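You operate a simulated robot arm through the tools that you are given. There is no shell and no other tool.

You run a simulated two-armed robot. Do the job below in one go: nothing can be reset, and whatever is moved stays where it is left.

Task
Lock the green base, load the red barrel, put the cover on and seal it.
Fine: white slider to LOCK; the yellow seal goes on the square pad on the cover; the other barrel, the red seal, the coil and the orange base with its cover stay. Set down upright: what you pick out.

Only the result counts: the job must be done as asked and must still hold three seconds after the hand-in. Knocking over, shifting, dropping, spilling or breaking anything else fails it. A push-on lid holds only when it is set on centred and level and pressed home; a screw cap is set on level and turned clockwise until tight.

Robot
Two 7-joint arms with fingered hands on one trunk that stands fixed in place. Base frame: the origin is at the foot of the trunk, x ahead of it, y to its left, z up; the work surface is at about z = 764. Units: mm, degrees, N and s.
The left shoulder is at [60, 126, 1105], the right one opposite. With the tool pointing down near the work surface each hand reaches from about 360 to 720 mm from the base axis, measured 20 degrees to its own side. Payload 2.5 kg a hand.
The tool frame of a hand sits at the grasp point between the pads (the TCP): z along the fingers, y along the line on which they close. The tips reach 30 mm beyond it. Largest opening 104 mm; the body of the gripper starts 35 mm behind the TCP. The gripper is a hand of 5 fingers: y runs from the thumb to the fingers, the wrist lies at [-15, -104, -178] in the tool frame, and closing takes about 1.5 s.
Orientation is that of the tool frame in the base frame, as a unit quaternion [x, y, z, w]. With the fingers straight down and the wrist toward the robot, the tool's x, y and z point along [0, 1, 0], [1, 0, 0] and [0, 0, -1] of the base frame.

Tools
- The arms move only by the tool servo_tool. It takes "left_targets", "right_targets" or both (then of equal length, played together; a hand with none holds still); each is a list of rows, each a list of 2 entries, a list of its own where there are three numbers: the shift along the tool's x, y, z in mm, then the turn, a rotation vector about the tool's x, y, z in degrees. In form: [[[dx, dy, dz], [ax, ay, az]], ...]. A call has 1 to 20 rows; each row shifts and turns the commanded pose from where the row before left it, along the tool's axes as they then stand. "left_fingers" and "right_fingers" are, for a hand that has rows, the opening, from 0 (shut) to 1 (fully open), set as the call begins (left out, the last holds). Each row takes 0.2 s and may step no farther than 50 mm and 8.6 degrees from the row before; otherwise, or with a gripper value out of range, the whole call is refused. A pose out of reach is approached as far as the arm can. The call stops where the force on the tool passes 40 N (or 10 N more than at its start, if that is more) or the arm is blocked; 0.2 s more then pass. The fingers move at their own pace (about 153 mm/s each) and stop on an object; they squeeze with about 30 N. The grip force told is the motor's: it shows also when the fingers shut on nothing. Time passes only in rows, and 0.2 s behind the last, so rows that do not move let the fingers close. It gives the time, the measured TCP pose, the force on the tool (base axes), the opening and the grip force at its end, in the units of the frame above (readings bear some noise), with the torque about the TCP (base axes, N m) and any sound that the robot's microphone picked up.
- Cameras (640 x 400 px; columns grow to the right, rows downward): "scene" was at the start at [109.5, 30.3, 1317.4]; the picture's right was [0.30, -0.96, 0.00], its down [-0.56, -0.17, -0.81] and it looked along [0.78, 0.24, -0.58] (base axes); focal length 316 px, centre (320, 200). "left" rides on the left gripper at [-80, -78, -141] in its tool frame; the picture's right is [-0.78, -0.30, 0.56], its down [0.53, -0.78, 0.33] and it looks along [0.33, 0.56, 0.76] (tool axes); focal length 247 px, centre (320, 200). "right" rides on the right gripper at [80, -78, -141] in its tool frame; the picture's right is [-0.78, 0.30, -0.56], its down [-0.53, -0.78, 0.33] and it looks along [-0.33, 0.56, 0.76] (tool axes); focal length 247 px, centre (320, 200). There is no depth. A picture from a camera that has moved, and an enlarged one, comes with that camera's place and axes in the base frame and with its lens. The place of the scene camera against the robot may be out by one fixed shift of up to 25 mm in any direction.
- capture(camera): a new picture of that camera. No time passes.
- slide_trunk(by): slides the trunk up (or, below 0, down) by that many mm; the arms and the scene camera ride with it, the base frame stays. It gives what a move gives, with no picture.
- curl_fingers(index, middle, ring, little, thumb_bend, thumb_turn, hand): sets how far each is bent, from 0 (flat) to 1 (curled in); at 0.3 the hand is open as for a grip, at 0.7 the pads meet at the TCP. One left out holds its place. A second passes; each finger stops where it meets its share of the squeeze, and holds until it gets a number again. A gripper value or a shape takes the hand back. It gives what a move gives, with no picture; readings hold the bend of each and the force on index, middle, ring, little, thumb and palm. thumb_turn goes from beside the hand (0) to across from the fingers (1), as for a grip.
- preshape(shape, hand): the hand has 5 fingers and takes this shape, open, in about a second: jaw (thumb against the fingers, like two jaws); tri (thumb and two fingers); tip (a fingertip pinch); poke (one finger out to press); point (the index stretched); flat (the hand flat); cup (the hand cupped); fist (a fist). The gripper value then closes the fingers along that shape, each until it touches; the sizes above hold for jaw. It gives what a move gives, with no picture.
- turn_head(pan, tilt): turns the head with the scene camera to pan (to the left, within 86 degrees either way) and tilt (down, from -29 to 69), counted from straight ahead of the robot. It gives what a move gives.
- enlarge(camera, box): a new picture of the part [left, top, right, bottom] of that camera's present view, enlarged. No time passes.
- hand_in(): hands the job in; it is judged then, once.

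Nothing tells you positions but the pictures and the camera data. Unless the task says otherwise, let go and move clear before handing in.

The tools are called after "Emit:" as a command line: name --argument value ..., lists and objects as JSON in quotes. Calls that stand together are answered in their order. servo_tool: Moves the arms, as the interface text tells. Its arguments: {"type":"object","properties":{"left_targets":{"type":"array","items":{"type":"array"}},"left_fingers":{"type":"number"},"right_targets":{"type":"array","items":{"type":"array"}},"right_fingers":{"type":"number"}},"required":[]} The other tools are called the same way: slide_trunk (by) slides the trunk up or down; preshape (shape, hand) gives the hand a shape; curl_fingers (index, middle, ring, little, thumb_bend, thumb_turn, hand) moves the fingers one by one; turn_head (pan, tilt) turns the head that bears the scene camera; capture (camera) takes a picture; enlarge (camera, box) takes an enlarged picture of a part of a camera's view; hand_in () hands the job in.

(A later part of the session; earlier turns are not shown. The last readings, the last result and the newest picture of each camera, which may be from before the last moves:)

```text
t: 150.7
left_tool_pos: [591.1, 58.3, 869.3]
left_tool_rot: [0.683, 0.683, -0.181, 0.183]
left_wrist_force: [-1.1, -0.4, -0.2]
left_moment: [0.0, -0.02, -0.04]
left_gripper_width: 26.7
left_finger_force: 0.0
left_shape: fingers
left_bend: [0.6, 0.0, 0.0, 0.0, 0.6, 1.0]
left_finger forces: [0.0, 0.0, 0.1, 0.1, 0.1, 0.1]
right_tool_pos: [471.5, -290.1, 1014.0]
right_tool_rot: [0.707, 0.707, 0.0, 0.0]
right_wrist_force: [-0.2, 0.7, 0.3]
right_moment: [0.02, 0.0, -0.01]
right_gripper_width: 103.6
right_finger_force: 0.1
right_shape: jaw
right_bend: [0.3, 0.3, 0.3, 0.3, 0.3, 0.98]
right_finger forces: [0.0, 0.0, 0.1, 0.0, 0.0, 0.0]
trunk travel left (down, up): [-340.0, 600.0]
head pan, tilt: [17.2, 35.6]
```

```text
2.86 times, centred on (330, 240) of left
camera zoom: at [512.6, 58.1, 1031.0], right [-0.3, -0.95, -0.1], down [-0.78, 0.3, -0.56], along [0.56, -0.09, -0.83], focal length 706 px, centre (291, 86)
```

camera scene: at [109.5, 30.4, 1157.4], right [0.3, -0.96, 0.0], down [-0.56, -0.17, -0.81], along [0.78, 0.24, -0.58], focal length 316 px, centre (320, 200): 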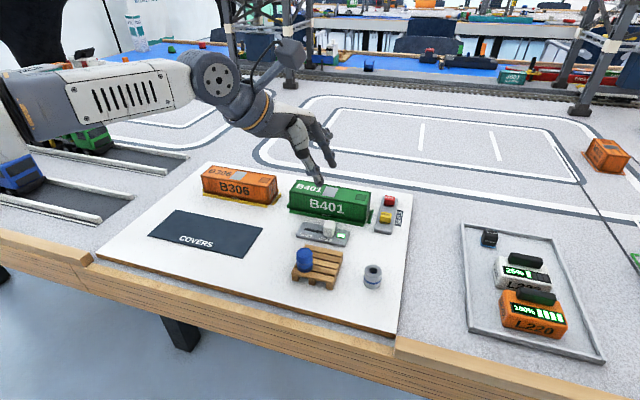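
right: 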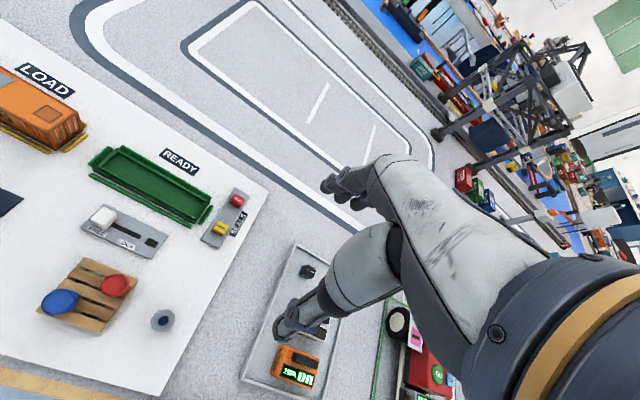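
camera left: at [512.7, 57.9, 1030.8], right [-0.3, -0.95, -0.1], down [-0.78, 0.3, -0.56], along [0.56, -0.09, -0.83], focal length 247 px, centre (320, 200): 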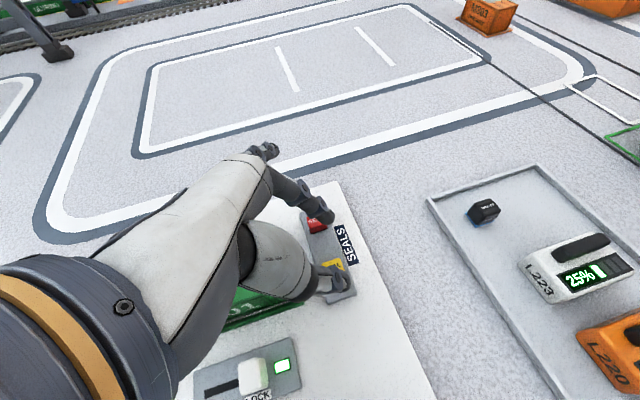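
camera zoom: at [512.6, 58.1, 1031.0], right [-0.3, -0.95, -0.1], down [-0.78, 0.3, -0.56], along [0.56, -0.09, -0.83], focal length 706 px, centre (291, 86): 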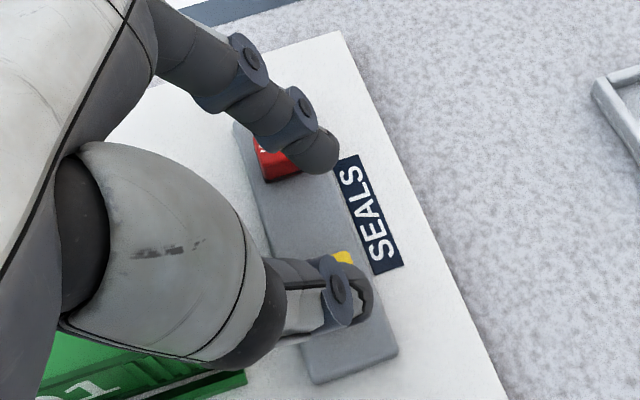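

Fingers are about ±13 mm around the seal's axis. I'll descend vertically 40 mm first and check.

Emit:
servo_tool --left_targets '[[[5, 2, 8.66], [0, 0, 0]], [[5, 0, 8.66], [0, 0, 0]], [[5, 0, 8.66], [0, 0, 0]], [[5, 0, 8.66], [0, 0, 0]], [[0, 0, 0], [0, 0, 0]]]'

Emit:
enlarge --camera "left" --box '[270, 170, 390, 310]'

Emit:
enlarge --camera "scene" --box '[340, 165, 420, 235]'

```text
t: 151.9
left_tool_pos: [585.6, 60.4, 828.8]
left_tool_rot: [0.683, 0.683, -0.182, 0.182]
left_wrist_force: [0.3, -0.1, -0.5]
left_moment: [0.0, -0.02, 0.01]
left_gripper_width: 26.5
left_finger_force: 0.0
left_shape: fingers
left_bend: [0.6, 0.0, 0.0, 0.0, 0.6, 1.0]
left_finger forces: [0.0, 0.0, 0.0, 0.0, 0.0, 0.0]
left hand out of reach, approached as far as the arm can: row 1, 4
right_tool_pos: [471.3, -290.2, 1015.2]
right_tool_rot: [0.707, 0.707, 0.0, -0.001]
right_wrist_force: [0.2, -0.1, -0.4]
right_moment: [0.02, 0.02, -0.01]
right_gripper_width: 103.5
right_finger_force: 0.1
right_shape: jaw
right_bend: [0.3, 0.3, 0.3, 0.3, 0.3, 0.98]
right_finger forces: [0.0, 0.0, 0.0, 0.0, 0.0, 0.1]
trunk travel left (down, up): [-340.0, 600.0]
head pan, tilt: [17.2, 35.6]
```

```text
2.86 times, centred on (330, 240) of left
camera zoom: at [507.9, 60.8, 991.0], right [-0.3, -0.95, -0.1], down [-0.78, 0.3, -0.56], along [0.56, -0.09, -0.83], focal length 706 px, centre (291, 86)
```

zoom: 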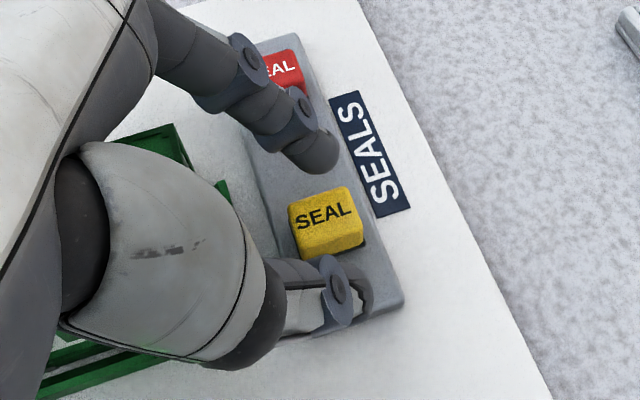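

```text
5.71 times, centred on (380, 200) of scene
camera zoom: at [109.5, 30.4, 1157.4], right [0.3, -0.96, 0.0], down [-0.56, -0.17, -0.81], along [0.78, 0.24, -0.58], focal length 1808 px, centre (-23, 200)
```

zoom: 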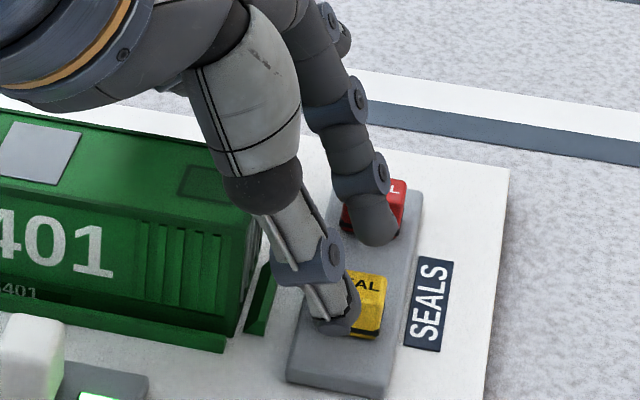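

The arm can't go lower here, but the trunk can do the descent instead: I'll return to the height where (594, 58) was reachable and then lower the trunk.

Emit:
servo_tool --left_targets '[[[-7.4, 3, -11.5], [0, 0, 0]], [[-7.4, 3, -11.5], [0, 0, 0]], [[-7.4, 3, -11.5], [0, 0, 0]], [[0, 0, 0], [0, 0, 0]], [[0, 0, 0], [0, 0, 0]]]'

```text
t: 153.1
left_tool_pos: [592.3, 59.8, 869.0]
left_tool_rot: [0.683, 0.683, -0.181, 0.183]
left_wrist_force: [-0.7, 0.0, 0.3]
left_moment: [0.01, -0.01, 0.02]
left_gripper_width: 26.4
left_finger_force: 0.0
left_shape: fingers
left_bend: [0.6, 0.0, 0.0, 0.0, 0.6, 1.0]
left_finger forces: [0.0, 0.1, 0.1, 0.0, 0.0, 0.1]
right_tool_pos: [469.5, -289.6, 1013.5]
right_tool_rot: [0.707, 0.707, 0.0, 0.0]
right_wrist_force: [-0.5, -0.2, -0.3]
right_moment: [-0.01, 0.0, -0.01]
right_gripper_width: 103.8
right_finger_force: 0.1
right_shape: jaw
right_bend: [0.3, 0.3, 0.3, 0.3, 0.3, 0.98]
right_finger forces: [0.0, 0.0, 0.0, 0.0, 0.0, 0.0]
trunk travel left (down, up): [-340.0, 600.0]
head pan, tilt: [17.2, 35.6]
```

A small correction: +2.5 mm in x and slightly higher.

Emit:
servo_tool --left_targets '[[[-4.8, 2.5, -6.4], [0, 0, 0]], [[0, 0, 0], [0, 0, 0]], [[0, 0, 0], [0, 0, 0]]]'

Emit:
enlarge --camera "left" --box '[270, 170, 390, 310]'

```text
t: 153.9
left_tool_pos: [593.2, 60.4, 878.2]
left_tool_rot: [0.684, 0.682, -0.182, 0.184]
left_wrist_force: [-0.5, -0.3, 0.4]
left_moment: [-0.04, -0.01, 0.0]
left_gripper_width: 26.4
left_finger_force: 0.1
left_shape: fingers
left_bend: [0.6, 0.0, 0.0, 0.0, 0.6, 1.0]
left_finger forces: [0.0, 0.0, 0.1, 0.1, 0.0, 0.0]
left hand out of reach, approached as far as the arm can: row 1
right_tool_pos: [471.5, -289.7, 1014.1]
right_tool_rot: [0.707, 0.707, 0.0, 0.0]
right_wrist_force: [0.4, -0.2, -0.1]
right_moment: [-0.03, 0.0, -0.01]
right_gripper_width: 103.7
right_finger_force: 0.1
right_shape: jaw
right_bend: [0.3, 0.3, 0.3, 0.3, 0.3, 0.98]
right_finger forces: [0.0, 0.1, 0.0, 0.0, 0.1, 0.0]
trunk travel left (down, up): [-340.0, 600.0]
head pan, tilt: [17.2, 35.6]
```

```text
2.86 times, centred on (330, 240) of left
camera zoom: at [515.4, 60.9, 1041.2], right [-0.3, -0.95, -0.1], down [-0.78, 0.3, -0.56], along [0.56, -0.09, -0.82], focal length 706 px, centre (291, 86)
```

zoom: 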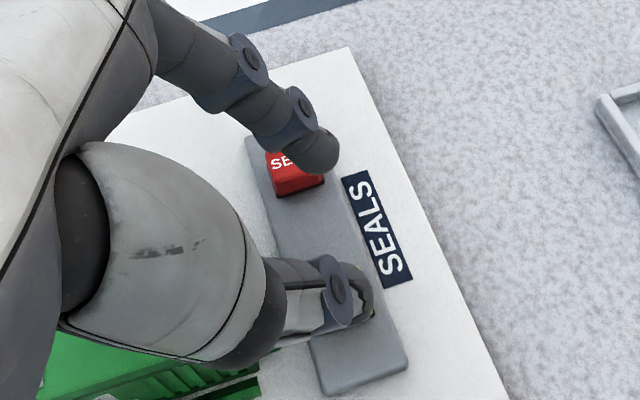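

The pose is (593.3, 60, 878). Lowering the trunk by 48 mm first, then I'll check before the last part.

Emit:
slide_trunk --by -48

Emit:
enlarge --camera "left" --box '[270, 170, 390, 310]'

Emit:
enlarge --camera "scene" --box '[340, 145, 420, 215]'

```text
t: 154.8
left_tool_pos: [593.4, 61.2, 831.9]
left_tool_rot: [0.683, 0.683, -0.182, 0.184]
left_wrist_force: [-0.9, -0.2, 0.3]
left_moment: [0.03, 0.04, -0.02]
left_gripper_width: 26.3
left_finger_force: 0.1
left_shape: fingers
left_bend: [0.6, 0.0, 0.0, 0.0, 0.6, 1.0]
left_finger forces: [0.0, 0.0, 0.1, 0.1, 0.1, 0.0]
right_tool_pos: [470.4, -290.2, 966.1]
right_tool_rot: [0.707, 0.707, 0.0, 0.0]
right_wrist_force: [0.8, 0.1, 0.6]
right_moment: [0.01, -0.02, 0.01]
right_gripper_width: 103.6
right_finger_force: 0.1
right_shape: jaw
right_bend: [0.3, 0.3, 0.3, 0.3, 0.3, 0.98]
right_finger forces: [0.1, 0.1, 0.0, 0.0, 0.0, 0.0]
trunk travel left (down, up): [-292.0, 648.0]
head pan, tilt: [17.2, 35.6]
```

```text
2.86 times, centred on (330, 240) of left
camera zoom: at [515.3, 60.9, 993.2], right [-0.3, -0.95, -0.1], down [-0.78, 0.3, -0.56], along [0.56, -0.09, -0.82], focal length 706 px, centre (291, 86)
```

zoom: 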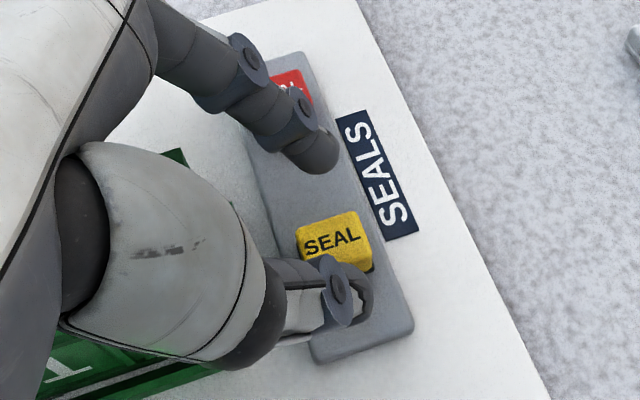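

```text
5.71 times, centred on (380, 180) of scene
camera zoom: at [109.4, 30.4, 1109.3], right [0.3, -0.96, 0.0], down [-0.56, -0.17, -0.81], along [0.78, 0.24, -0.58], focal length 1808 px, centre (-23, 314)
```

zoom: 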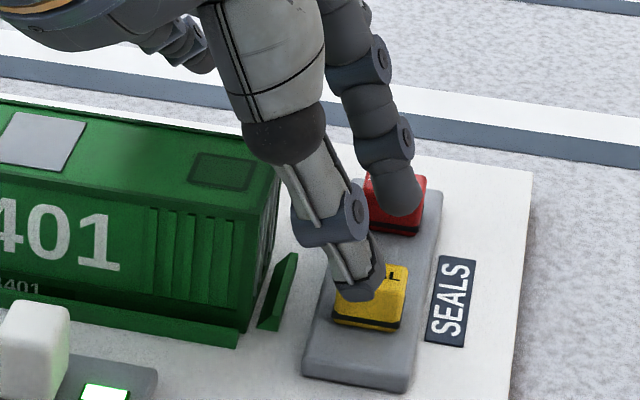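

The fingers straddle the seal with 4–7 mm to spare on each side. Lowering the trunk by 20 mm to the gripping height.

Emit:
slide_trunk --by -20

Emit:
enlarge --camera "left" --box '[270, 170, 390, 310]'

Emit:
enlarge --camera "scene" --box '[340, 145, 420, 215]'

```text
t: 155.5
left_tool_pos: [594.3, 60.2, 810.0]
left_tool_rot: [0.684, 0.683, -0.181, 0.183]
left_wrist_force: [-0.5, 0.0, 1.0]
left_moment: [0.03, 0.0, -0.03]
left_gripper_width: 26.4
left_finger_force: 0.2
left_shape: fingers
left_bend: [0.6, 0.0, 0.0, 0.0, 0.6, 1.0]
left_finger forces: [0.0, 0.0, 0.0, 0.0, 0.3, 0.0]
right_tool_pos: [471.4, -290.4, 945.8]
right_tool_rot: [0.707, 0.707, 0.001, 0.0]
right_wrist_force: [-0.1, -0.5, -0.2]
right_moment: [-0.01, 0.0, 0.02]
right_gripper_width: 103.9
right_finger_force: 0.1
right_shape: jaw
right_bend: [0.3, 0.3, 0.3, 0.3, 0.3, 0.98]
right_finger forces: [0.1, 0.0, 0.1, 0.0, 0.1, 0.1]
trunk travel left (down, up): [-272.0, 668.0]
head pan, tilt: [17.2, 35.6]
```

```text
2.86 times, centred on (330, 240) of left
camera zoom: at [515.4, 60.9, 973.1], right [-0.3, -0.95, -0.1], down [-0.78, 0.3, -0.56], along [0.56, -0.09, -0.82], focal length 706 px, centre (291, 86)
```

zoom: 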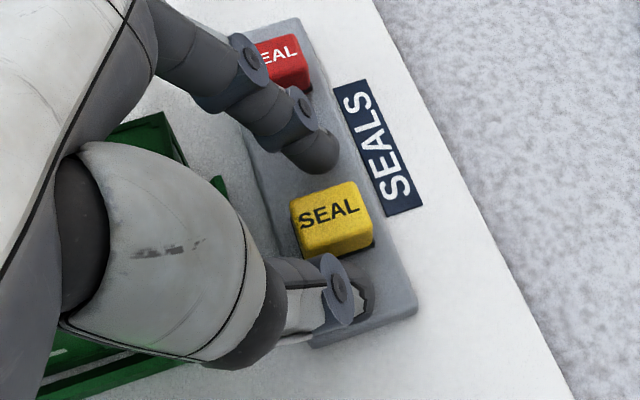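

```text
5.71 times, centred on (380, 180) of scene
camera zoom: at [109.5, 30.3, 1089.3], right [0.3, -0.96, 0.0], down [-0.56, -0.17, -0.81], along [0.78, 0.24, -0.58], focal length 1808 px, centre (-23, 314)
```

zoom: 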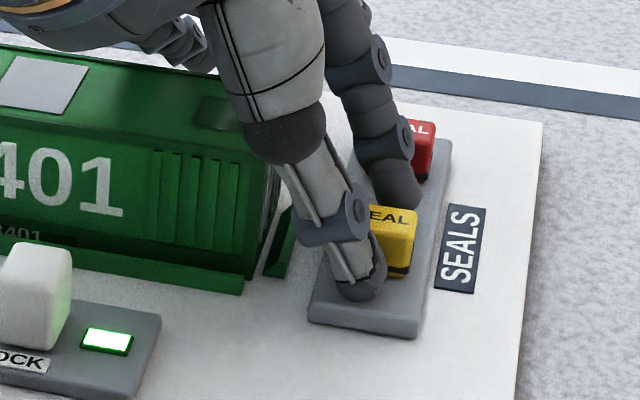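

The pinch is placed around the seal. Closing index and thumb now.

Emit:
curl_fingers --hand "left" --index 0.75 --thumb_bend 0.75

Emit:
enlarge --camera "left" --box '[270, 170, 390, 310]'

Emit:
enlarge --camera "scene" --box '[340, 145, 420, 215]'

```text
t: 156.5
left_tool_pos: [593.2, 59.9, 810.9]
left_tool_rot: [0.684, 0.683, -0.181, 0.183]
left_wrist_force: [0.2, 0.4, -0.9]
left_moment: [-0.03, 0.02, 0.01]
left_gripper_width: 10.4
left_finger_force: 10.9
left_shape: fingers
left_bend: [0.73, 0.0, 0.0, 0.0, 0.68, 1.0]
left_finger forces: [11.0, 0.0, 0.0, 0.0, 11.0, 0.0]
right_tool_pos: [470.4, -289.9, 945.9]
right_tool_rot: [0.707, 0.707, 0.0, 0.001]
right_wrist_force: [-0.1, -0.5, 0.0]
right_moment: [-0.03, -0.01, 0.02]
right_gripper_width: 103.7
right_finger_force: 0.0
right_shape: jaw
right_bend: [0.3, 0.3, 0.3, 0.3, 0.3, 0.98]
right_finger forces: [0.0, 0.0, 0.0, 0.0, 0.0, 0.0]
trunk travel left (down, up): [-272.0, 668.0]
head pan, tilt: [17.2, 35.6]
```

```text
2.86 times, centred on (330, 240) of left
camera zoom: at [515.4, 60.9, 973.1], right [-0.3, -0.95, -0.1], down [-0.78, 0.3, -0.56], along [0.56, -0.09, -0.82], focal length 706 px, centre (291, 86)
```

zoom: 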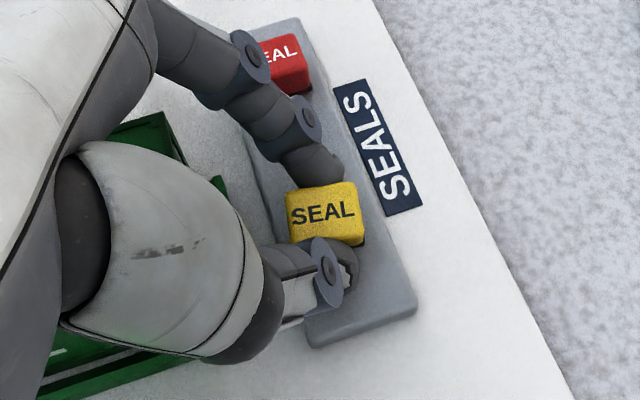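

```text
5.71 times, centred on (380, 180) of scene
camera zoom: at [109.5, 30.3, 1089.4], right [0.3, -0.96, 0.0], down [-0.56, -0.17, -0.81], along [0.78, 0.24, -0.58], focal length 1808 px, centre (-23, 314)
```

zoom: 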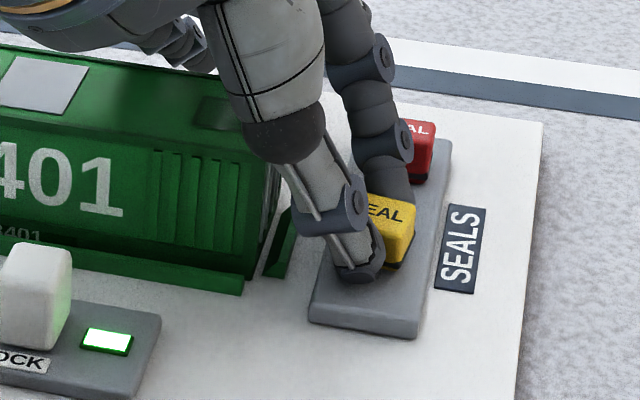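

Gripped with 11 N per side; it turned just a little. Lifting with the trunk and checking the hold.

Emit:
slide_trunk --by 12

Emit:
enlarge --camera "left" --box '[270, 170, 390, 310]'

Emit:
enlarge --camera "scene" --box '[340, 145, 420, 215]'

```text
t: 157.1
left_tool_pos: [592.4, 60.6, 822.8]
left_tool_rot: [0.683, 0.683, -0.181, 0.184]
left_wrist_force: [-0.3, 0.6, -1.0]
left_moment: [0.02, 0.02, -0.02]
left_gripper_width: 10.3
left_finger_force: 10.9
left_shape: fingers
left_bend: [0.73, 0.0, 0.0, 0.0, 0.68, 1.0]
left_finger forces: [11.0, 0.0, 0.1, 0.1, 11.1, 0.0]
right_tool_pos: [470.8, -290.0, 959.3]
right_tool_rot: [0.707, 0.707, 0.0, 0.0]
right_wrist_force: [0.1, 0.5, -0.3]
right_moment: [0.05, -0.01, 0.03]
right_gripper_width: 103.8
right_finger_force: 0.1
right_shape: jaw
right_bend: [0.3, 0.3, 0.3, 0.3, 0.3, 0.98]
right_finger forces: [0.0, 0.1, 0.1, 0.0, 0.1, 0.1]
trunk travel left (down, up): [-284.0, 656.0]
head pan, tilt: [17.2, 35.6]
```

```text
2.86 times, centred on (330, 240) of left
camera zoom: at [515.4, 60.9, 985.1], right [-0.3, -0.95, -0.1], down [-0.78, 0.3, -0.56], along [0.56, -0.09, -0.82], focal length 706 px, centre (291, 86)
```

zoom: 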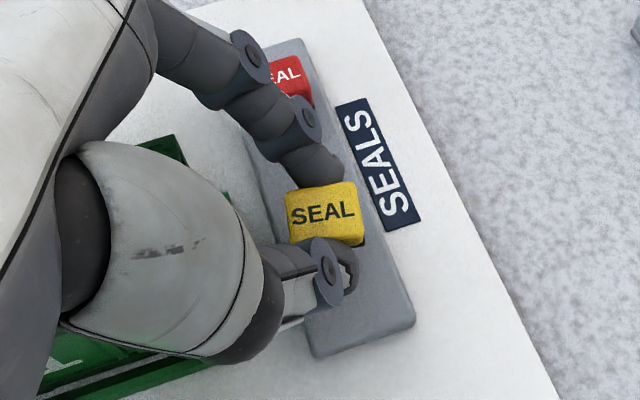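

```text
5.71 times, centred on (380, 180) of scene
camera zoom: at [109.6, 30.3, 1101.4], right [0.3, -0.96, 0.0], down [-0.56, -0.17, -0.81], along [0.78, 0.24, -0.58], focal length 1808 px, centre (-23, 314)
```

zoom: 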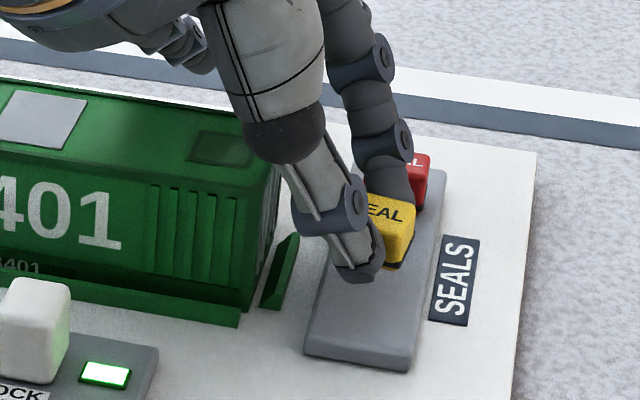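

The seal is held firmly. Raising the trunk back up, then measuring the seal in the hand.

Emit:
slide_trunk --by 60

Emit:
enlarge --camera "left" --box '[300, 210, 370, 270]'

Emit:
enlarge --camera "scene" --box '[340, 145, 420, 215]'

```text
t: 158.1
left_tool_pos: [592.9, 61.2, 882.7]
left_tool_rot: [0.683, 0.683, -0.182, 0.184]
left_wrist_force: [0.0, 1.2, -0.2]
left_moment: [-0.01, 0.02, 0.01]
left_gripper_width: 10.3
left_finger_force: 10.8
left_shape: fingers
left_bend: [0.73, 0.0, 0.0, 0.0, 0.68, 1.0]
left_finger forces: [10.9, 0.0, 0.0, 0.0, 11.0, 0.1]
right_tool_pos: [470.3, -289.4, 1017.9]
right_tool_rot: [0.707, 0.707, 0.0, 0.0]
right_wrist_force: [0.1, -0.5, 0.7]
right_moment: [0.0, 0.01, -0.01]
right_gripper_width: 103.7
right_finger_force: 0.0
right_shape: jaw
right_bend: [0.3, 0.3, 0.3, 0.3, 0.3, 0.98]
right_finger forces: [0.1, 0.0, 0.0, 0.0, 0.0, 0.1]
trunk travel left (down, up): [-344.0, 596.0]
head pan, tilt: [17.2, 35.6]
```

```text
6.67 times, centred on (335, 240) of left
camera zoom: at [515.4, 60.9, 1045.0], right [-0.3, -0.95, -0.1], down [-0.78, 0.3, -0.56], along [0.56, -0.09, -0.82], focal length 1646 px, centre (220, -67)
```

zoom: 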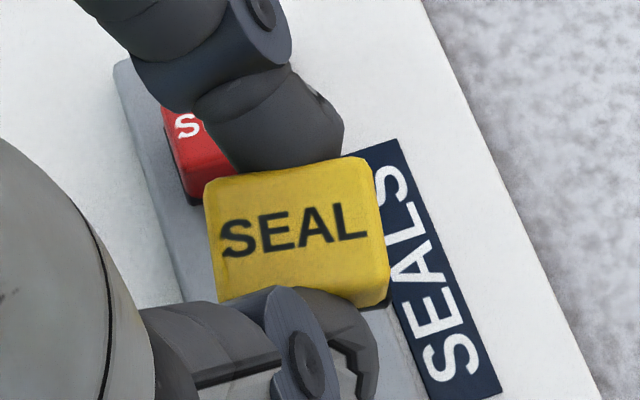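

```text
5.71 times, centred on (380, 180) of scene
camera zoom: at [109.6, 30.3, 1161.3], right [0.3, -0.96, 0.0], down [-0.56, -0.17, -0.81], along [0.78, 0.24, -0.58], focal length 1808 px, centre (-23, 314)
```

zoom: 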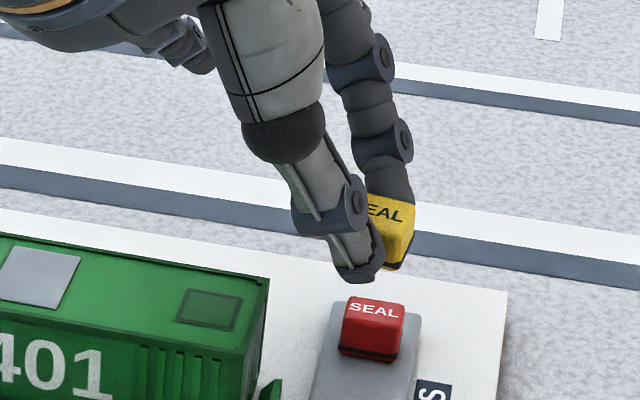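

The seal is upright in the hand, turned about 6° clockwise, with its centre about 13.8 mm to the right of the TCP. I'll move over the square pad (about 605, 93.5) and turn 6° back so it lines up.

Emit:
servo_tool --left_targets '[[[20, 6.2, -11.5], [0, 0, 0]], [[20, 6.2, -11.5], [0, 0, 0]], [[0, 0, 0], [-3, 0, -5.2]], [[0, 0, 0], [0, 0, 0]], [[0, 0, 0], [0, 0, 0]]]'

Emit:
enlarge --camera "left" --box '[270, 170, 410, 310]'

Emit:
enlarge --camera "scene" --box '[320, 145, 410, 225]'

```text
t: 159.3
left_tool_pos: [606.2, 107.2, 882.1]
left_tool_rot: [0.647, 0.718, -0.171, 0.193]
left_wrist_force: [-0.2, -0.4, 0.5]
left_moment: [-0.02, 0.01, 0.0]
left_gripper_width: 10.6
left_finger_force: 11.6
left_shape: fingers
left_bend: [0.73, 0.0, 0.0, 0.0, 0.68, 1.0]
left_finger forces: [11.1, 0.0, 0.1, 0.0, 11.0, 0.1]
right_tool_pos: [470.1, -291.1, 1016.9]
right_tool_rot: [0.707, 0.707, 0.001, 0.0]
right_wrist_force: [-0.3, -0.2, -0.8]
right_moment: [-0.05, 0.0, 0.02]
right_gripper_width: 103.6
right_finger_force: 0.2
right_shape: jaw
right_bend: [0.3, 0.3, 0.3, 0.3, 0.3, 0.98]
right_finger forces: [0.0, 0.0, 0.1, 0.0, 0.0, 0.1]
trunk travel left (down, up): [-344.0, 596.0]
head pan, tilt: [17.2, 35.6]
```

```text
2.86 times, centred on (340, 240) of left
camera zoom: at [528.3, 99.1, 1045.4], right [-0.19, -0.98, -0.1], down [-0.8, 0.21, -0.56], along [0.56, -0.03, -0.82], focal length 706 px, centre (263, 86)
```

zoom: 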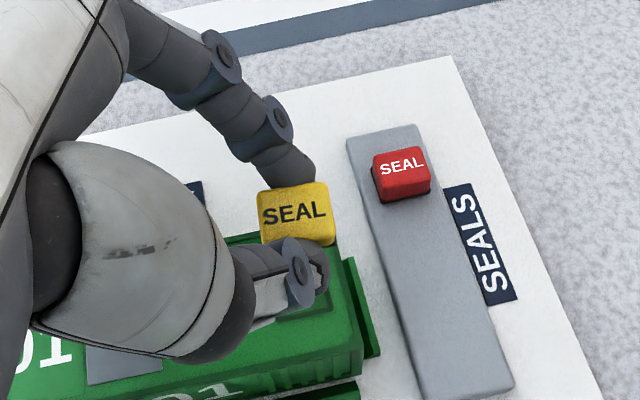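

```text
5.00 times, centred on (365, 185) of scene
camera zoom: at [109.5, 30.4, 1161.3], right [0.3, -0.96, 0.0], down [-0.56, -0.17, -0.81], along [0.78, 0.24, -0.58], focal length 1582 px, centre (95, 275)
```

zoom: 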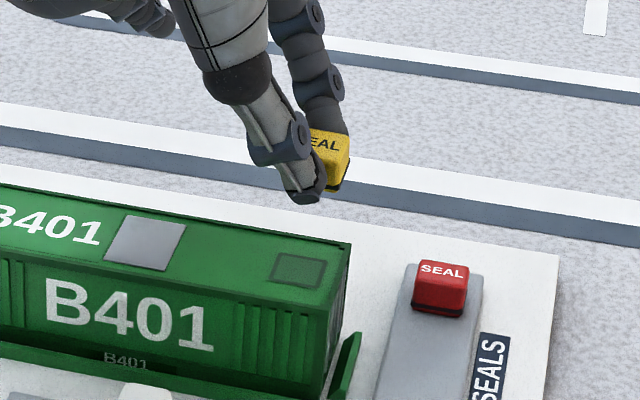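

The seal is now square with the red one's orientation. Lowering it to about 11 mm above the cover with a small x correction.

Emit:
servo_tool --left_targets '[[[6.1, -1.1, 10.3], [0, 0, 0]], [[6.1, -1.1, 10.3], [0, 0, 0]], [[0, 0, 0], [0, 0, 0]], [[0, 0, 0], [0, 0, 0]]]'

Emit:
enlarge --camera "left" --box '[290, 190, 390, 300]'

Emit:
enlarge --camera "scene" --box '[340, 165, 390, 215]'

```text
t: 160.3
left_tool_pos: [604.4, 107.2, 859.3]
left_tool_rot: [0.647, 0.718, -0.171, 0.193]
left_wrist_force: [0.6, -0.2, -0.5]
left_moment: [0.0, 0.02, -0.02]
left_gripper_width: 10.3
left_finger_force: 10.7
left_shape: fingers
left_bend: [0.73, 0.0, 0.0, 0.0, 0.67, 1.0]
left_finger forces: [11.0, 0.1, 0.0, 0.0, 11.0, 0.0]
right_tool_pos: [470.3, -290.6, 1016.9]
right_tool_rot: [0.707, 0.707, 0.0, 0.0]
right_wrist_force: [-0.3, 0.2, -0.6]
right_moment: [-0.01, 0.01, 0.0]
right_gripper_width: 103.8
right_finger_force: 0.0
right_shape: jaw
right_bend: [0.3, 0.3, 0.3, 0.3, 0.3, 0.98]
right_finger forces: [0.0, 0.1, 0.0, 0.0, 0.0, 0.0]
trunk travel left (down, up): [-344.0, 596.0]
head pan, tilt: [17.2, 35.6]
```

```text
3.64 times, centred on (340, 245) of left
camera zoom: at [525.8, 99.2, 1021.2], right [-0.19, -0.98, -0.1], down [-0.8, 0.21, -0.56], along [0.56, -0.03, -0.82], focal length 898 px, centre (247, 36)
```

zoom: 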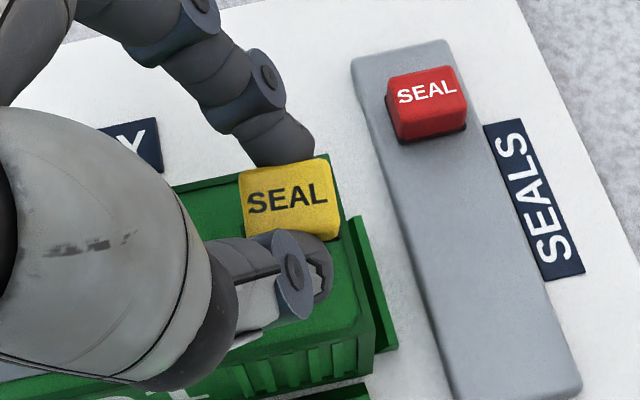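

```text
8.00 times, centred on (365, 190) of scene
camera zoom: at [109.5, 30.3, 1161.4], right [0.3, -0.96, 0.0], down [-0.56, -0.17, -0.81], along [0.78, 0.24, -0.58], focal length 2531 px, centre (-40, 280)
```

zoom: 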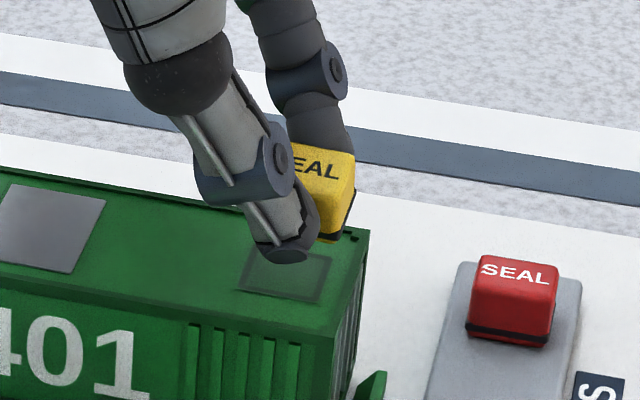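

The two cameras disagree by a few millimetres because of height differences, so I'll lower to just above the cover and compare directly where parallax is small.

Emit:
servo_tool --left_targets '[[[2, 0, 3.4], [0, 0, 0]], [[2, 0, 3.4], [0, 0, 0]], [[0, 0, 0], [0, 0, 0]]]'

Emit:
enlarge --camera "left" --box '[300, 190, 380, 280]'

Emit:
enlarge --camera "scene" --box '[345, 170, 385, 210]'

```text
t: 161.1
left_tool_pos: [603.9, 107.5, 851.6]
left_tool_rot: [0.647, 0.717, -0.172, 0.193]
left_wrist_force: [-0.8, 0.2, -0.7]
left_moment: [0.01, -0.03, -0.01]
left_gripper_width: 10.6
left_finger_force: 11.0
left_shape: fingers
left_bend: [0.73, 0.0, 0.0, 0.0, 0.67, 1.0]
left_finger forces: [11.1, 0.1, 0.0, 0.0, 10.9, 0.0]
right_tool_pos: [470.9, -289.4, 1018.1]
right_tool_rot: [0.707, 0.707, 0.001, 0.001]
right_wrist_force: [-1.0, 0.1, -0.1]
right_moment: [-0.02, -0.03, -0.02]
right_gripper_width: 103.8
right_finger_force: 0.1
right_shape: jaw
right_bend: [0.3, 0.3, 0.3, 0.3, 0.3, 0.98]
right_finger forces: [0.0, 0.0, 0.1, 0.0, 0.0, 0.0]
trunk travel left (down, up): [-344.0, 596.0]
head pan, tilt: [17.2, 35.6]
```

```text
4.44 times, centred on (340, 235) of left
camera zoom: at [525.4, 99.4, 1013.1], right [-0.2, -0.98, -0.1], down [-0.8, 0.21, -0.56], along [0.56, -0.03, -0.82], focal length 1098 px, centre (231, 44)
```

zoom: 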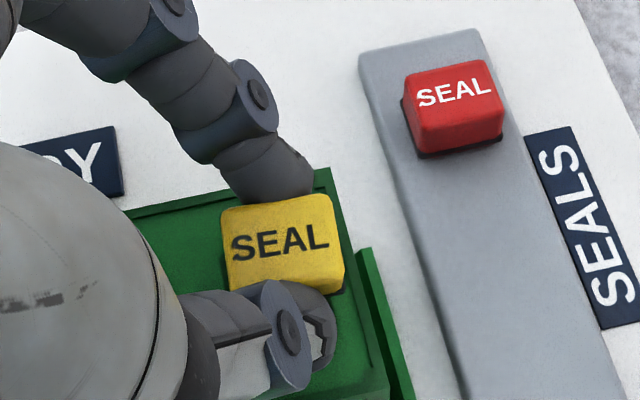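

```text
10.00 times, centred on (365, 190) of scene
camera zoom: at [109.5, 30.3, 1161.4], right [0.3, -0.96, 0.0], down [-0.56, -0.17, -0.81], along [0.78, 0.24, -0.58], focal length 3164 px, centre (-130, 300)
```

zoom: 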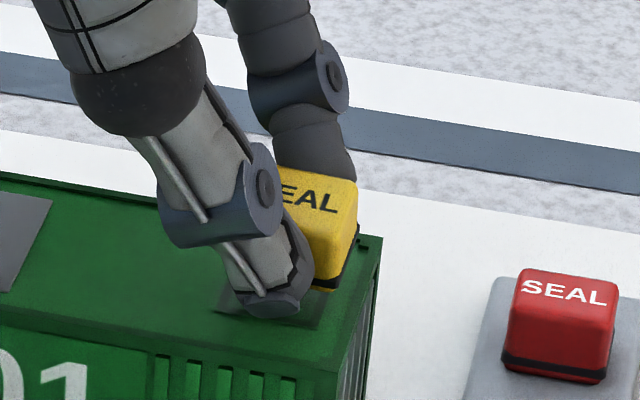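

Combining both views, I need about −1.5 mm in x and +2.2 mm in y. I'll apply that and lower 4 mm more.

Emit:
servo_tool --left_targets '[[[2.0, -1.3, -1.2], [0, 0, 0]], [[1, 0, 1.73], [0, 0, 0]], [[1, 0, 1.73], [0, 0, 0]], [[0, 0, 0], [0, 0, 0]], [[0, 0, 0], [0, 0, 0]]]'

Emit:
enlarge --camera "left" --box '[300, 190, 380, 280]'

Emit:
enlarge --camera "scene" --box '[345, 170, 385, 210]'

```text
t: 162.3
left_tool_pos: [602.4, 108.5, 848.8]
left_tool_rot: [0.646, 0.718, -0.171, 0.193]
left_wrist_force: [-0.1, 0.0, 0.3]
left_moment: [-0.01, 0.01, 0.01]
left_gripper_width: 10.6
left_finger_force: 10.8
left_shape: fingers
left_bend: [0.73, 0.0, 0.0, 0.0, 0.67, 1.0]
left_finger forces: [11.1, 0.0, 0.0, 0.0, 11.0, 0.1]
right_tool_pos: [470.2, -290.0, 1017.7]
right_tool_rot: [0.707, 0.707, 0.0, 0.0]
right_wrist_force: [0.1, 0.5, 1.7]
right_moment: [0.03, 0.03, 0.0]
right_gripper_width: 103.7
right_finger_force: 0.0
right_shape: jaw
right_bend: [0.3, 0.3, 0.3, 0.3, 0.3, 0.98]
right_finger forces: [0.0, 0.0, 0.0, 0.1, 0.0, 0.0]
trunk travel left (down, up): [-344.0, 596.0]
head pan, tilt: [17.2, 35.6]
```

```text
4.44 times, centred on (340, 235) of left
camera zoom: at [524.1, 101.5, 1009.6], right [-0.19, -0.98, -0.1], down [-0.8, 0.21, -0.56], along [0.56, -0.03, -0.82], focal length 1098 px, centre (231, 44)
```

zoom: 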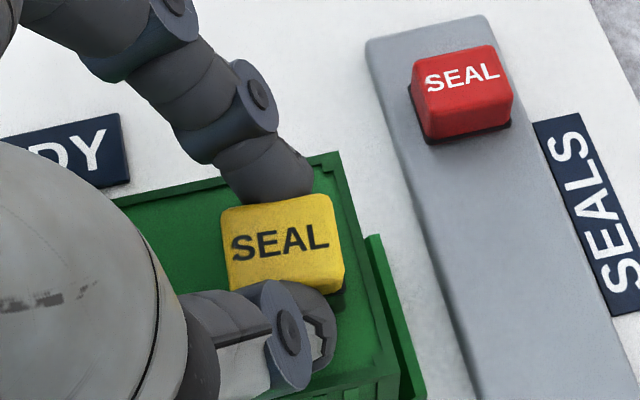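

```text
10.00 times, centred on (365, 190) of scene
camera zoom: at [109.5, 30.3, 1161.4], right [0.3, -0.96, 0.0], down [-0.56, -0.17, -0.81], along [0.78, 0.24, -0.58], focal length 3164 px, centre (-130, 300)
```

zoom: 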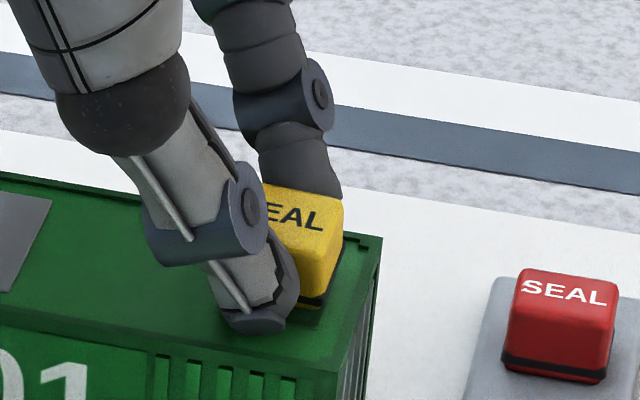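

Remaining offset is about −1.5 mm in x and +0.8 mm in y. I'll apply that and lower in 1 mm steps until contact.

Emit:
servo_tool --left_targets '[[[0.8, -1.4, -0.5], [0, 0, 0]], [[0.5, 0, 0.87], [0, 0, 0]], [[0.5, 0, 0.87], [0, 0, 0]], [[0, 0, 0], [0, 0, 0]]]'

Emit:
enlarge --camera "left" --box '[300, 190, 380, 280]'

Emit:
enlarge --camera "scene" --box '[345, 170, 385, 210]'

```text
t: 163.3
left_tool_pos: [600.7, 109.7, 845.8]
left_tool_rot: [0.646, 0.718, -0.171, 0.195]
left_wrist_force: [0.1, 1.5, 7.4]
left_moment: [0.01, 0.11, -0.03]
left_gripper_width: 10.3
left_finger_force: 15.1
left_shape: fingers
left_bend: [0.73, 0.0, 0.0, 0.0, 0.68, 1.0]
left_finger forces: [11.4, 0.0, 0.0, 0.0, 18.5, 0.1]
right_tool_pos: [470.1, -290.9, 1018.5]
right_tool_rot: [0.707, 0.707, 0.0, 0.0]
right_wrist_force: [0.3, -0.4, -0.7]
right_moment: [0.0, 0.01, 0.02]
right_gripper_width: 103.3
right_finger_force: 0.1
right_shape: jaw
right_bend: [0.3, 0.3, 0.3, 0.3, 0.3, 0.98]
right_finger forces: [0.1, 0.1, 0.0, 0.0, 0.0, 0.1]
trunk travel left (down, up): [-344.0, 596.0]
head pan, tilt: [17.2, 35.6]
```

```text
4.44 times, centred on (340, 235) of left
camera zoom: at [522.3, 102.0, 1008.8], right [-0.19, -0.98, -0.1], down [-0.8, 0.21, -0.56], along [0.57, -0.03, -0.82], focal length 1098 px, centre (231, 44)
```

zoom: 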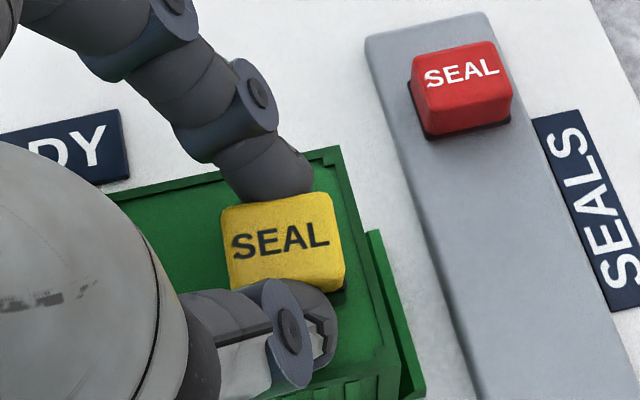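

```text
10.00 times, centred on (365, 190) of scene
camera zoom: at [108.9, 30.4, 1161.5], right [0.3, -0.96, 0.0], down [-0.56, -0.17, -0.81], along [0.78, 0.24, -0.58], focal length 3164 px, centre (-130, 300)
```

zoom: 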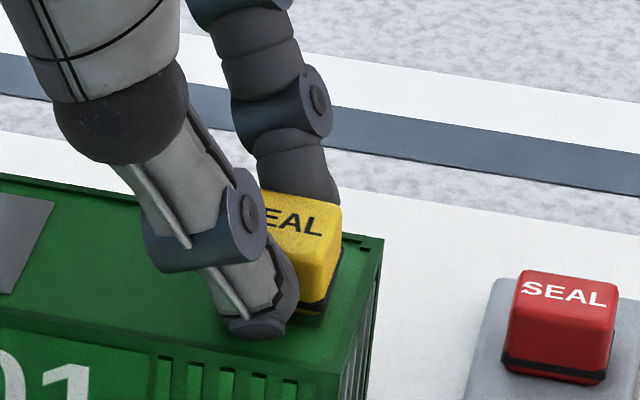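

It touched down (the thumb tip first). A last correction of −2 mm in x: lift slightly, shift, and set down.

Emit:
servo_tool --left_targets '[[[-1, 0, -1.73], [0, 0, 0]], [[0.2, -2, -0.1], [0, 0, 0]], [[0.5, 0, 0.87], [0, 0, 0]], [[0.3, 0, 0.5], [0, 0, 0]], [[0, 0, 0], [0, 0, 0]]]'

Emit:
enlarge --camera "left" --box '[300, 190, 380, 280]'

Emit:
enlarge --camera "scene" --box '[345, 170, 385, 210]'

```text
t: 164.5
left_tool_pos: [598.0, 109.3, 847.2]
left_tool_rot: [0.647, 0.717, -0.171, 0.194]
left_wrist_force: [2.0, 2.4, 9.4]
left_moment: [-0.07, 0.07, -0.01]
left_gripper_width: 10.5
left_finger_force: 15.3
left_shape: fingers
left_bend: [0.73, 0.0, 0.0, 0.0, 0.68, 1.0]
left_finger forces: [12.3, 0.0, 0.0, 0.0, 18.5, 0.0]
right_tool_pos: [470.5, -290.5, 1018.1]
right_tool_rot: [0.707, 0.707, 0.0, 0.0]
right_wrist_force: [-0.6, 0.2, 0.5]
right_moment: [-0.02, -0.01, 0.0]
right_gripper_width: 103.4
right_finger_force: 0.2
right_shape: jaw
right_bend: [0.3, 0.3, 0.3, 0.3, 0.3, 0.98]
right_finger forces: [0.0, 0.0, 0.0, 0.1, 0.1, 0.0]
trunk travel left (down, up): [-344.0, 596.0]
head pan, tilt: [17.2, 35.6]
```

```text
4.44 times, centred on (340, 235) of left
camera zoom: at [520.0, 101.7, 1008.6], right [-0.19, -0.98, -0.1], down [-0.8, 0.21, -0.56], along [0.57, -0.03, -0.82], focal length 1098 px, centre (231, 44)
```

zoom: 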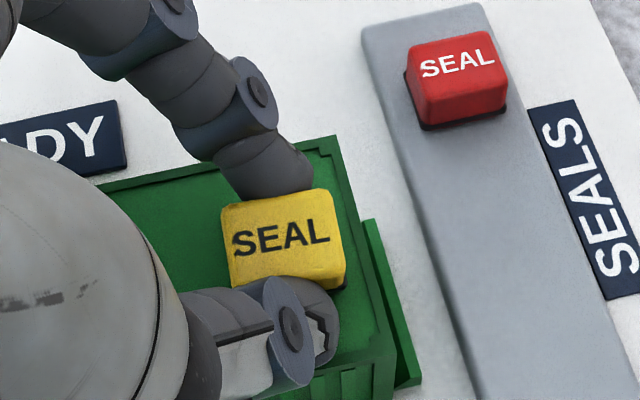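

```text
10.00 times, centred on (365, 190) of scene
camera zoom: at [108.9, 30.3, 1161.5], right [0.3, -0.96, 0.0], down [-0.56, -0.17, -0.81], along [0.78, 0.24, -0.58], focal length 3164 px, centre (-130, 300)
```

zoom: 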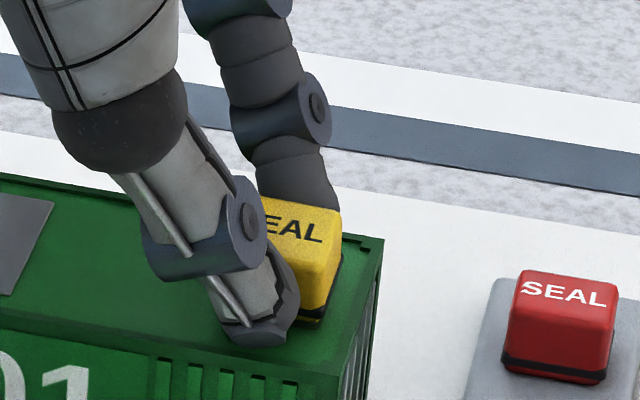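

The seal is on the pad, within about 1 mm. I'll ease the downward force and then open the pinch.

Emit:
servo_tool --left_targets '[[[-0.5, 0, -0.87], [0, 0, 0]], [[-0.4, 0, -0.7], [0, 0, 0]], [[0, 0, 0], [0, 0, 0]]]'

```text
t: 165.3
left_tool_pos: [597.4, 110.4, 847.6]
left_tool_rot: [0.646, 0.718, -0.172, 0.192]
left_wrist_force: [1.9, -0.5, 3.6]
left_moment: [-0.06, -0.01, 0.02]
left_gripper_width: 10.5
left_finger_force: 12.5
left_shape: fingers
left_bend: [0.73, 0.0, 0.0, 0.0, 0.68, 1.0]
left_finger forces: [11.8, 0.0, 0.0, 0.1, 13.5, 0.1]
right_tool_pos: [471.0, -290.5, 1018.1]
right_tool_rot: [0.707, 0.707, -0.001, 0.0]
right_wrist_force: [0.0, -0.7, 0.2]
right_moment: [0.04, 0.0, -0.02]
right_gripper_width: 103.7
right_finger_force: 0.1
right_shape: jaw
right_bend: [0.3, 0.3, 0.3, 0.3, 0.3, 0.98]
right_finger forces: [0.0, 0.0, 0.0, 0.0, 0.0, 0.0]
trunk travel left (down, up): [-344.0, 596.0]
head pan, tilt: [17.2, 35.6]
```

Now the light 3.6 N load acts right through the seal itself. Opening the pinch.

Emit:
curl_fingers --hand "left" --index 0.6 --thumb_bend 0.6

Emit:
enlarge --camera "left" --box '[290, 180, 390, 290]'

Emit:
enlarge --camera "scene" --box '[345, 170, 385, 210]'

```text
t: 166.3
left_tool_pos: [598.6, 109.6, 846.9]
left_tool_rot: [0.647, 0.718, -0.171, 0.193]
left_wrist_force: [0.1, -1.0, -1.2]
left_moment: [-0.01, -0.03, 0.0]
left_gripper_width: 25.6
left_finger_force: 0.0
left_shape: fingers
left_bend: [0.6, 0.0, 0.0, 0.0, 0.6, 1.0]
left_finger forces: [0.1, 0.0, 0.0, 0.0, 0.0, 0.0]
right_tool_pos: [470.3, -290.8, 1018.1]
right_tool_rot: [0.707, 0.707, -0.001, 0.001]
right_wrist_force: [-0.5, 0.6, -0.6]
right_moment: [0.01, 0.03, -0.01]
right_gripper_width: 103.5
right_finger_force: 0.1
right_shape: jaw
right_bend: [0.3, 0.3, 0.3, 0.3, 0.3, 0.98]
right_finger forces: [0.1, 0.0, 0.0, 0.0, 0.0, 0.1]
trunk travel left (down, up): [-344.0, 596.0]
head pan, tilt: [17.2, 35.6]
```

```text
3.64 times, centred on (340, 235) of left
camera zoom: at [520.6, 101.8, 1009.2], right [-0.19, -0.98, -0.1], down [-0.8, 0.21, -0.56], along [0.56, -0.03, -0.82], focal length 898 px, centre (247, 73)
```

zoom: 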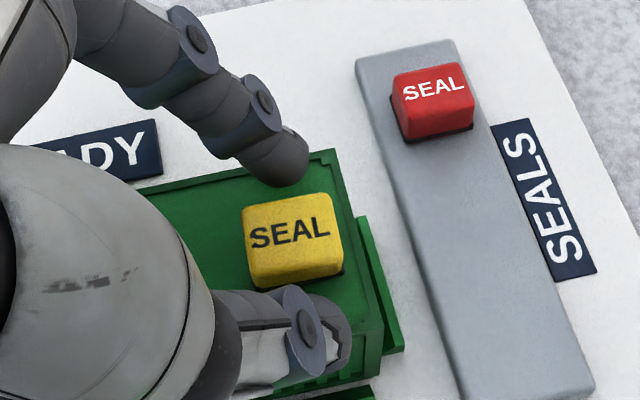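

```text
10.00 times, centred on (365, 190) of scene
camera zoom: at [109.5, 30.3, 1161.3], right [0.3, -0.96, 0.0], down [-0.56, -0.17, -0.81], along [0.78, 0.24, -0.58], focal length 3164 px, centre (-130, 300)
```

zoom: 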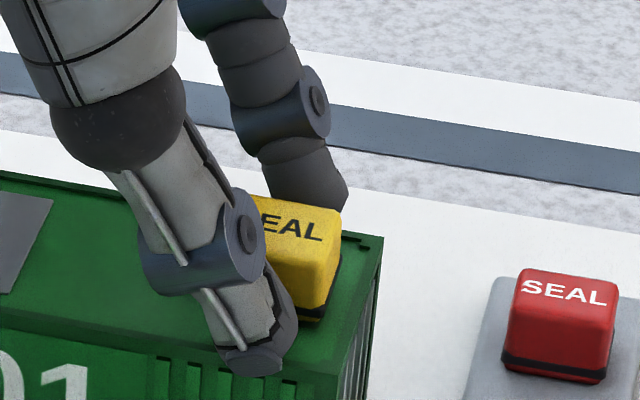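

Released; the seal stays upright. I'll withdraw straight up using the trunk.

Emit:
slide_trunk --by 70

Emit:
enlarge --camera "left" --box '[270, 170, 410, 310]'

Emit:
enlarge --camera "scene" --box '[330, 195, 400, 250]'

```text
t: 167.4
left_tool_pos: [597.7, 108.4, 917.1]
left_tool_rot: [0.647, 0.718, -0.171, 0.193]
left_wrist_force: [-0.2, 0.4, 0.2]
left_moment: [-0.04, 0.03, 0.0]
left_gripper_width: 25.6
left_finger_force: 0.0
left_shape: fingers
left_bend: [0.6, 0.0, 0.0, 0.0, 0.6, 1.0]
left_finger forces: [0.0, 0.0, 0.1, 0.0, 0.0, 0.1]
right_tool_pos: [470.4, -290.7, 1086.9]
right_tool_rot: [0.707, 0.707, 0.001, -0.001]
right_wrist_force: [0.1, -0.4, 0.2]
right_moment: [-0.04, -0.01, -0.01]
right_gripper_width: 103.7
right_finger_force: 0.1
right_shape: jaw
right_bend: [0.3, 0.3, 0.3, 0.3, 0.3, 0.98]
right_finger forces: [0.0, 0.0, 0.0, 0.0, 0.0, 0.1]
trunk travel left (down, up): [-414.0, 526.0]
head pan, tilt: [17.2, 35.6]
```

```text
2.86 times, centred on (340, 240) of left
camera zoom: at [520.7, 101.8, 1079.1], right [-0.19, -0.98, -0.1], down [-0.8, 0.21, -0.56], along [0.56, -0.03, -0.82], focal length 706 px, centre (263, 86)
```

zoom: 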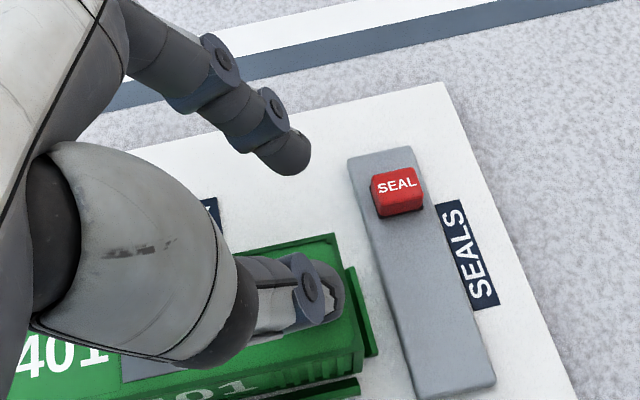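

```text
7.27 times, centred on (365, 222) of scene
camera zoom: at [109.6, 30.3, 1231.3], right [0.3, -0.96, 0.0], down [-0.56, -0.17, -0.81], along [0.78, 0.24, -0.58], focal length 2301 px, centre (-7, 36)
```

zoom: 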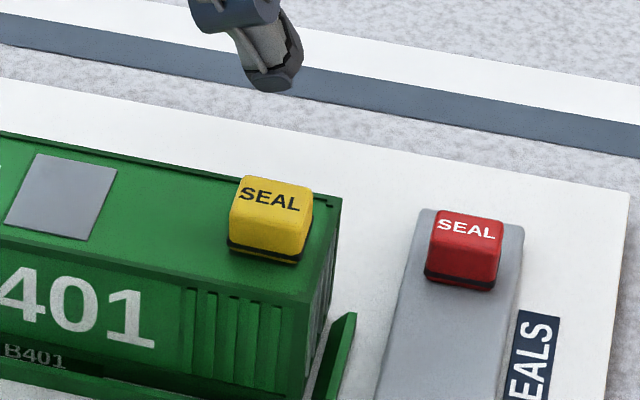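

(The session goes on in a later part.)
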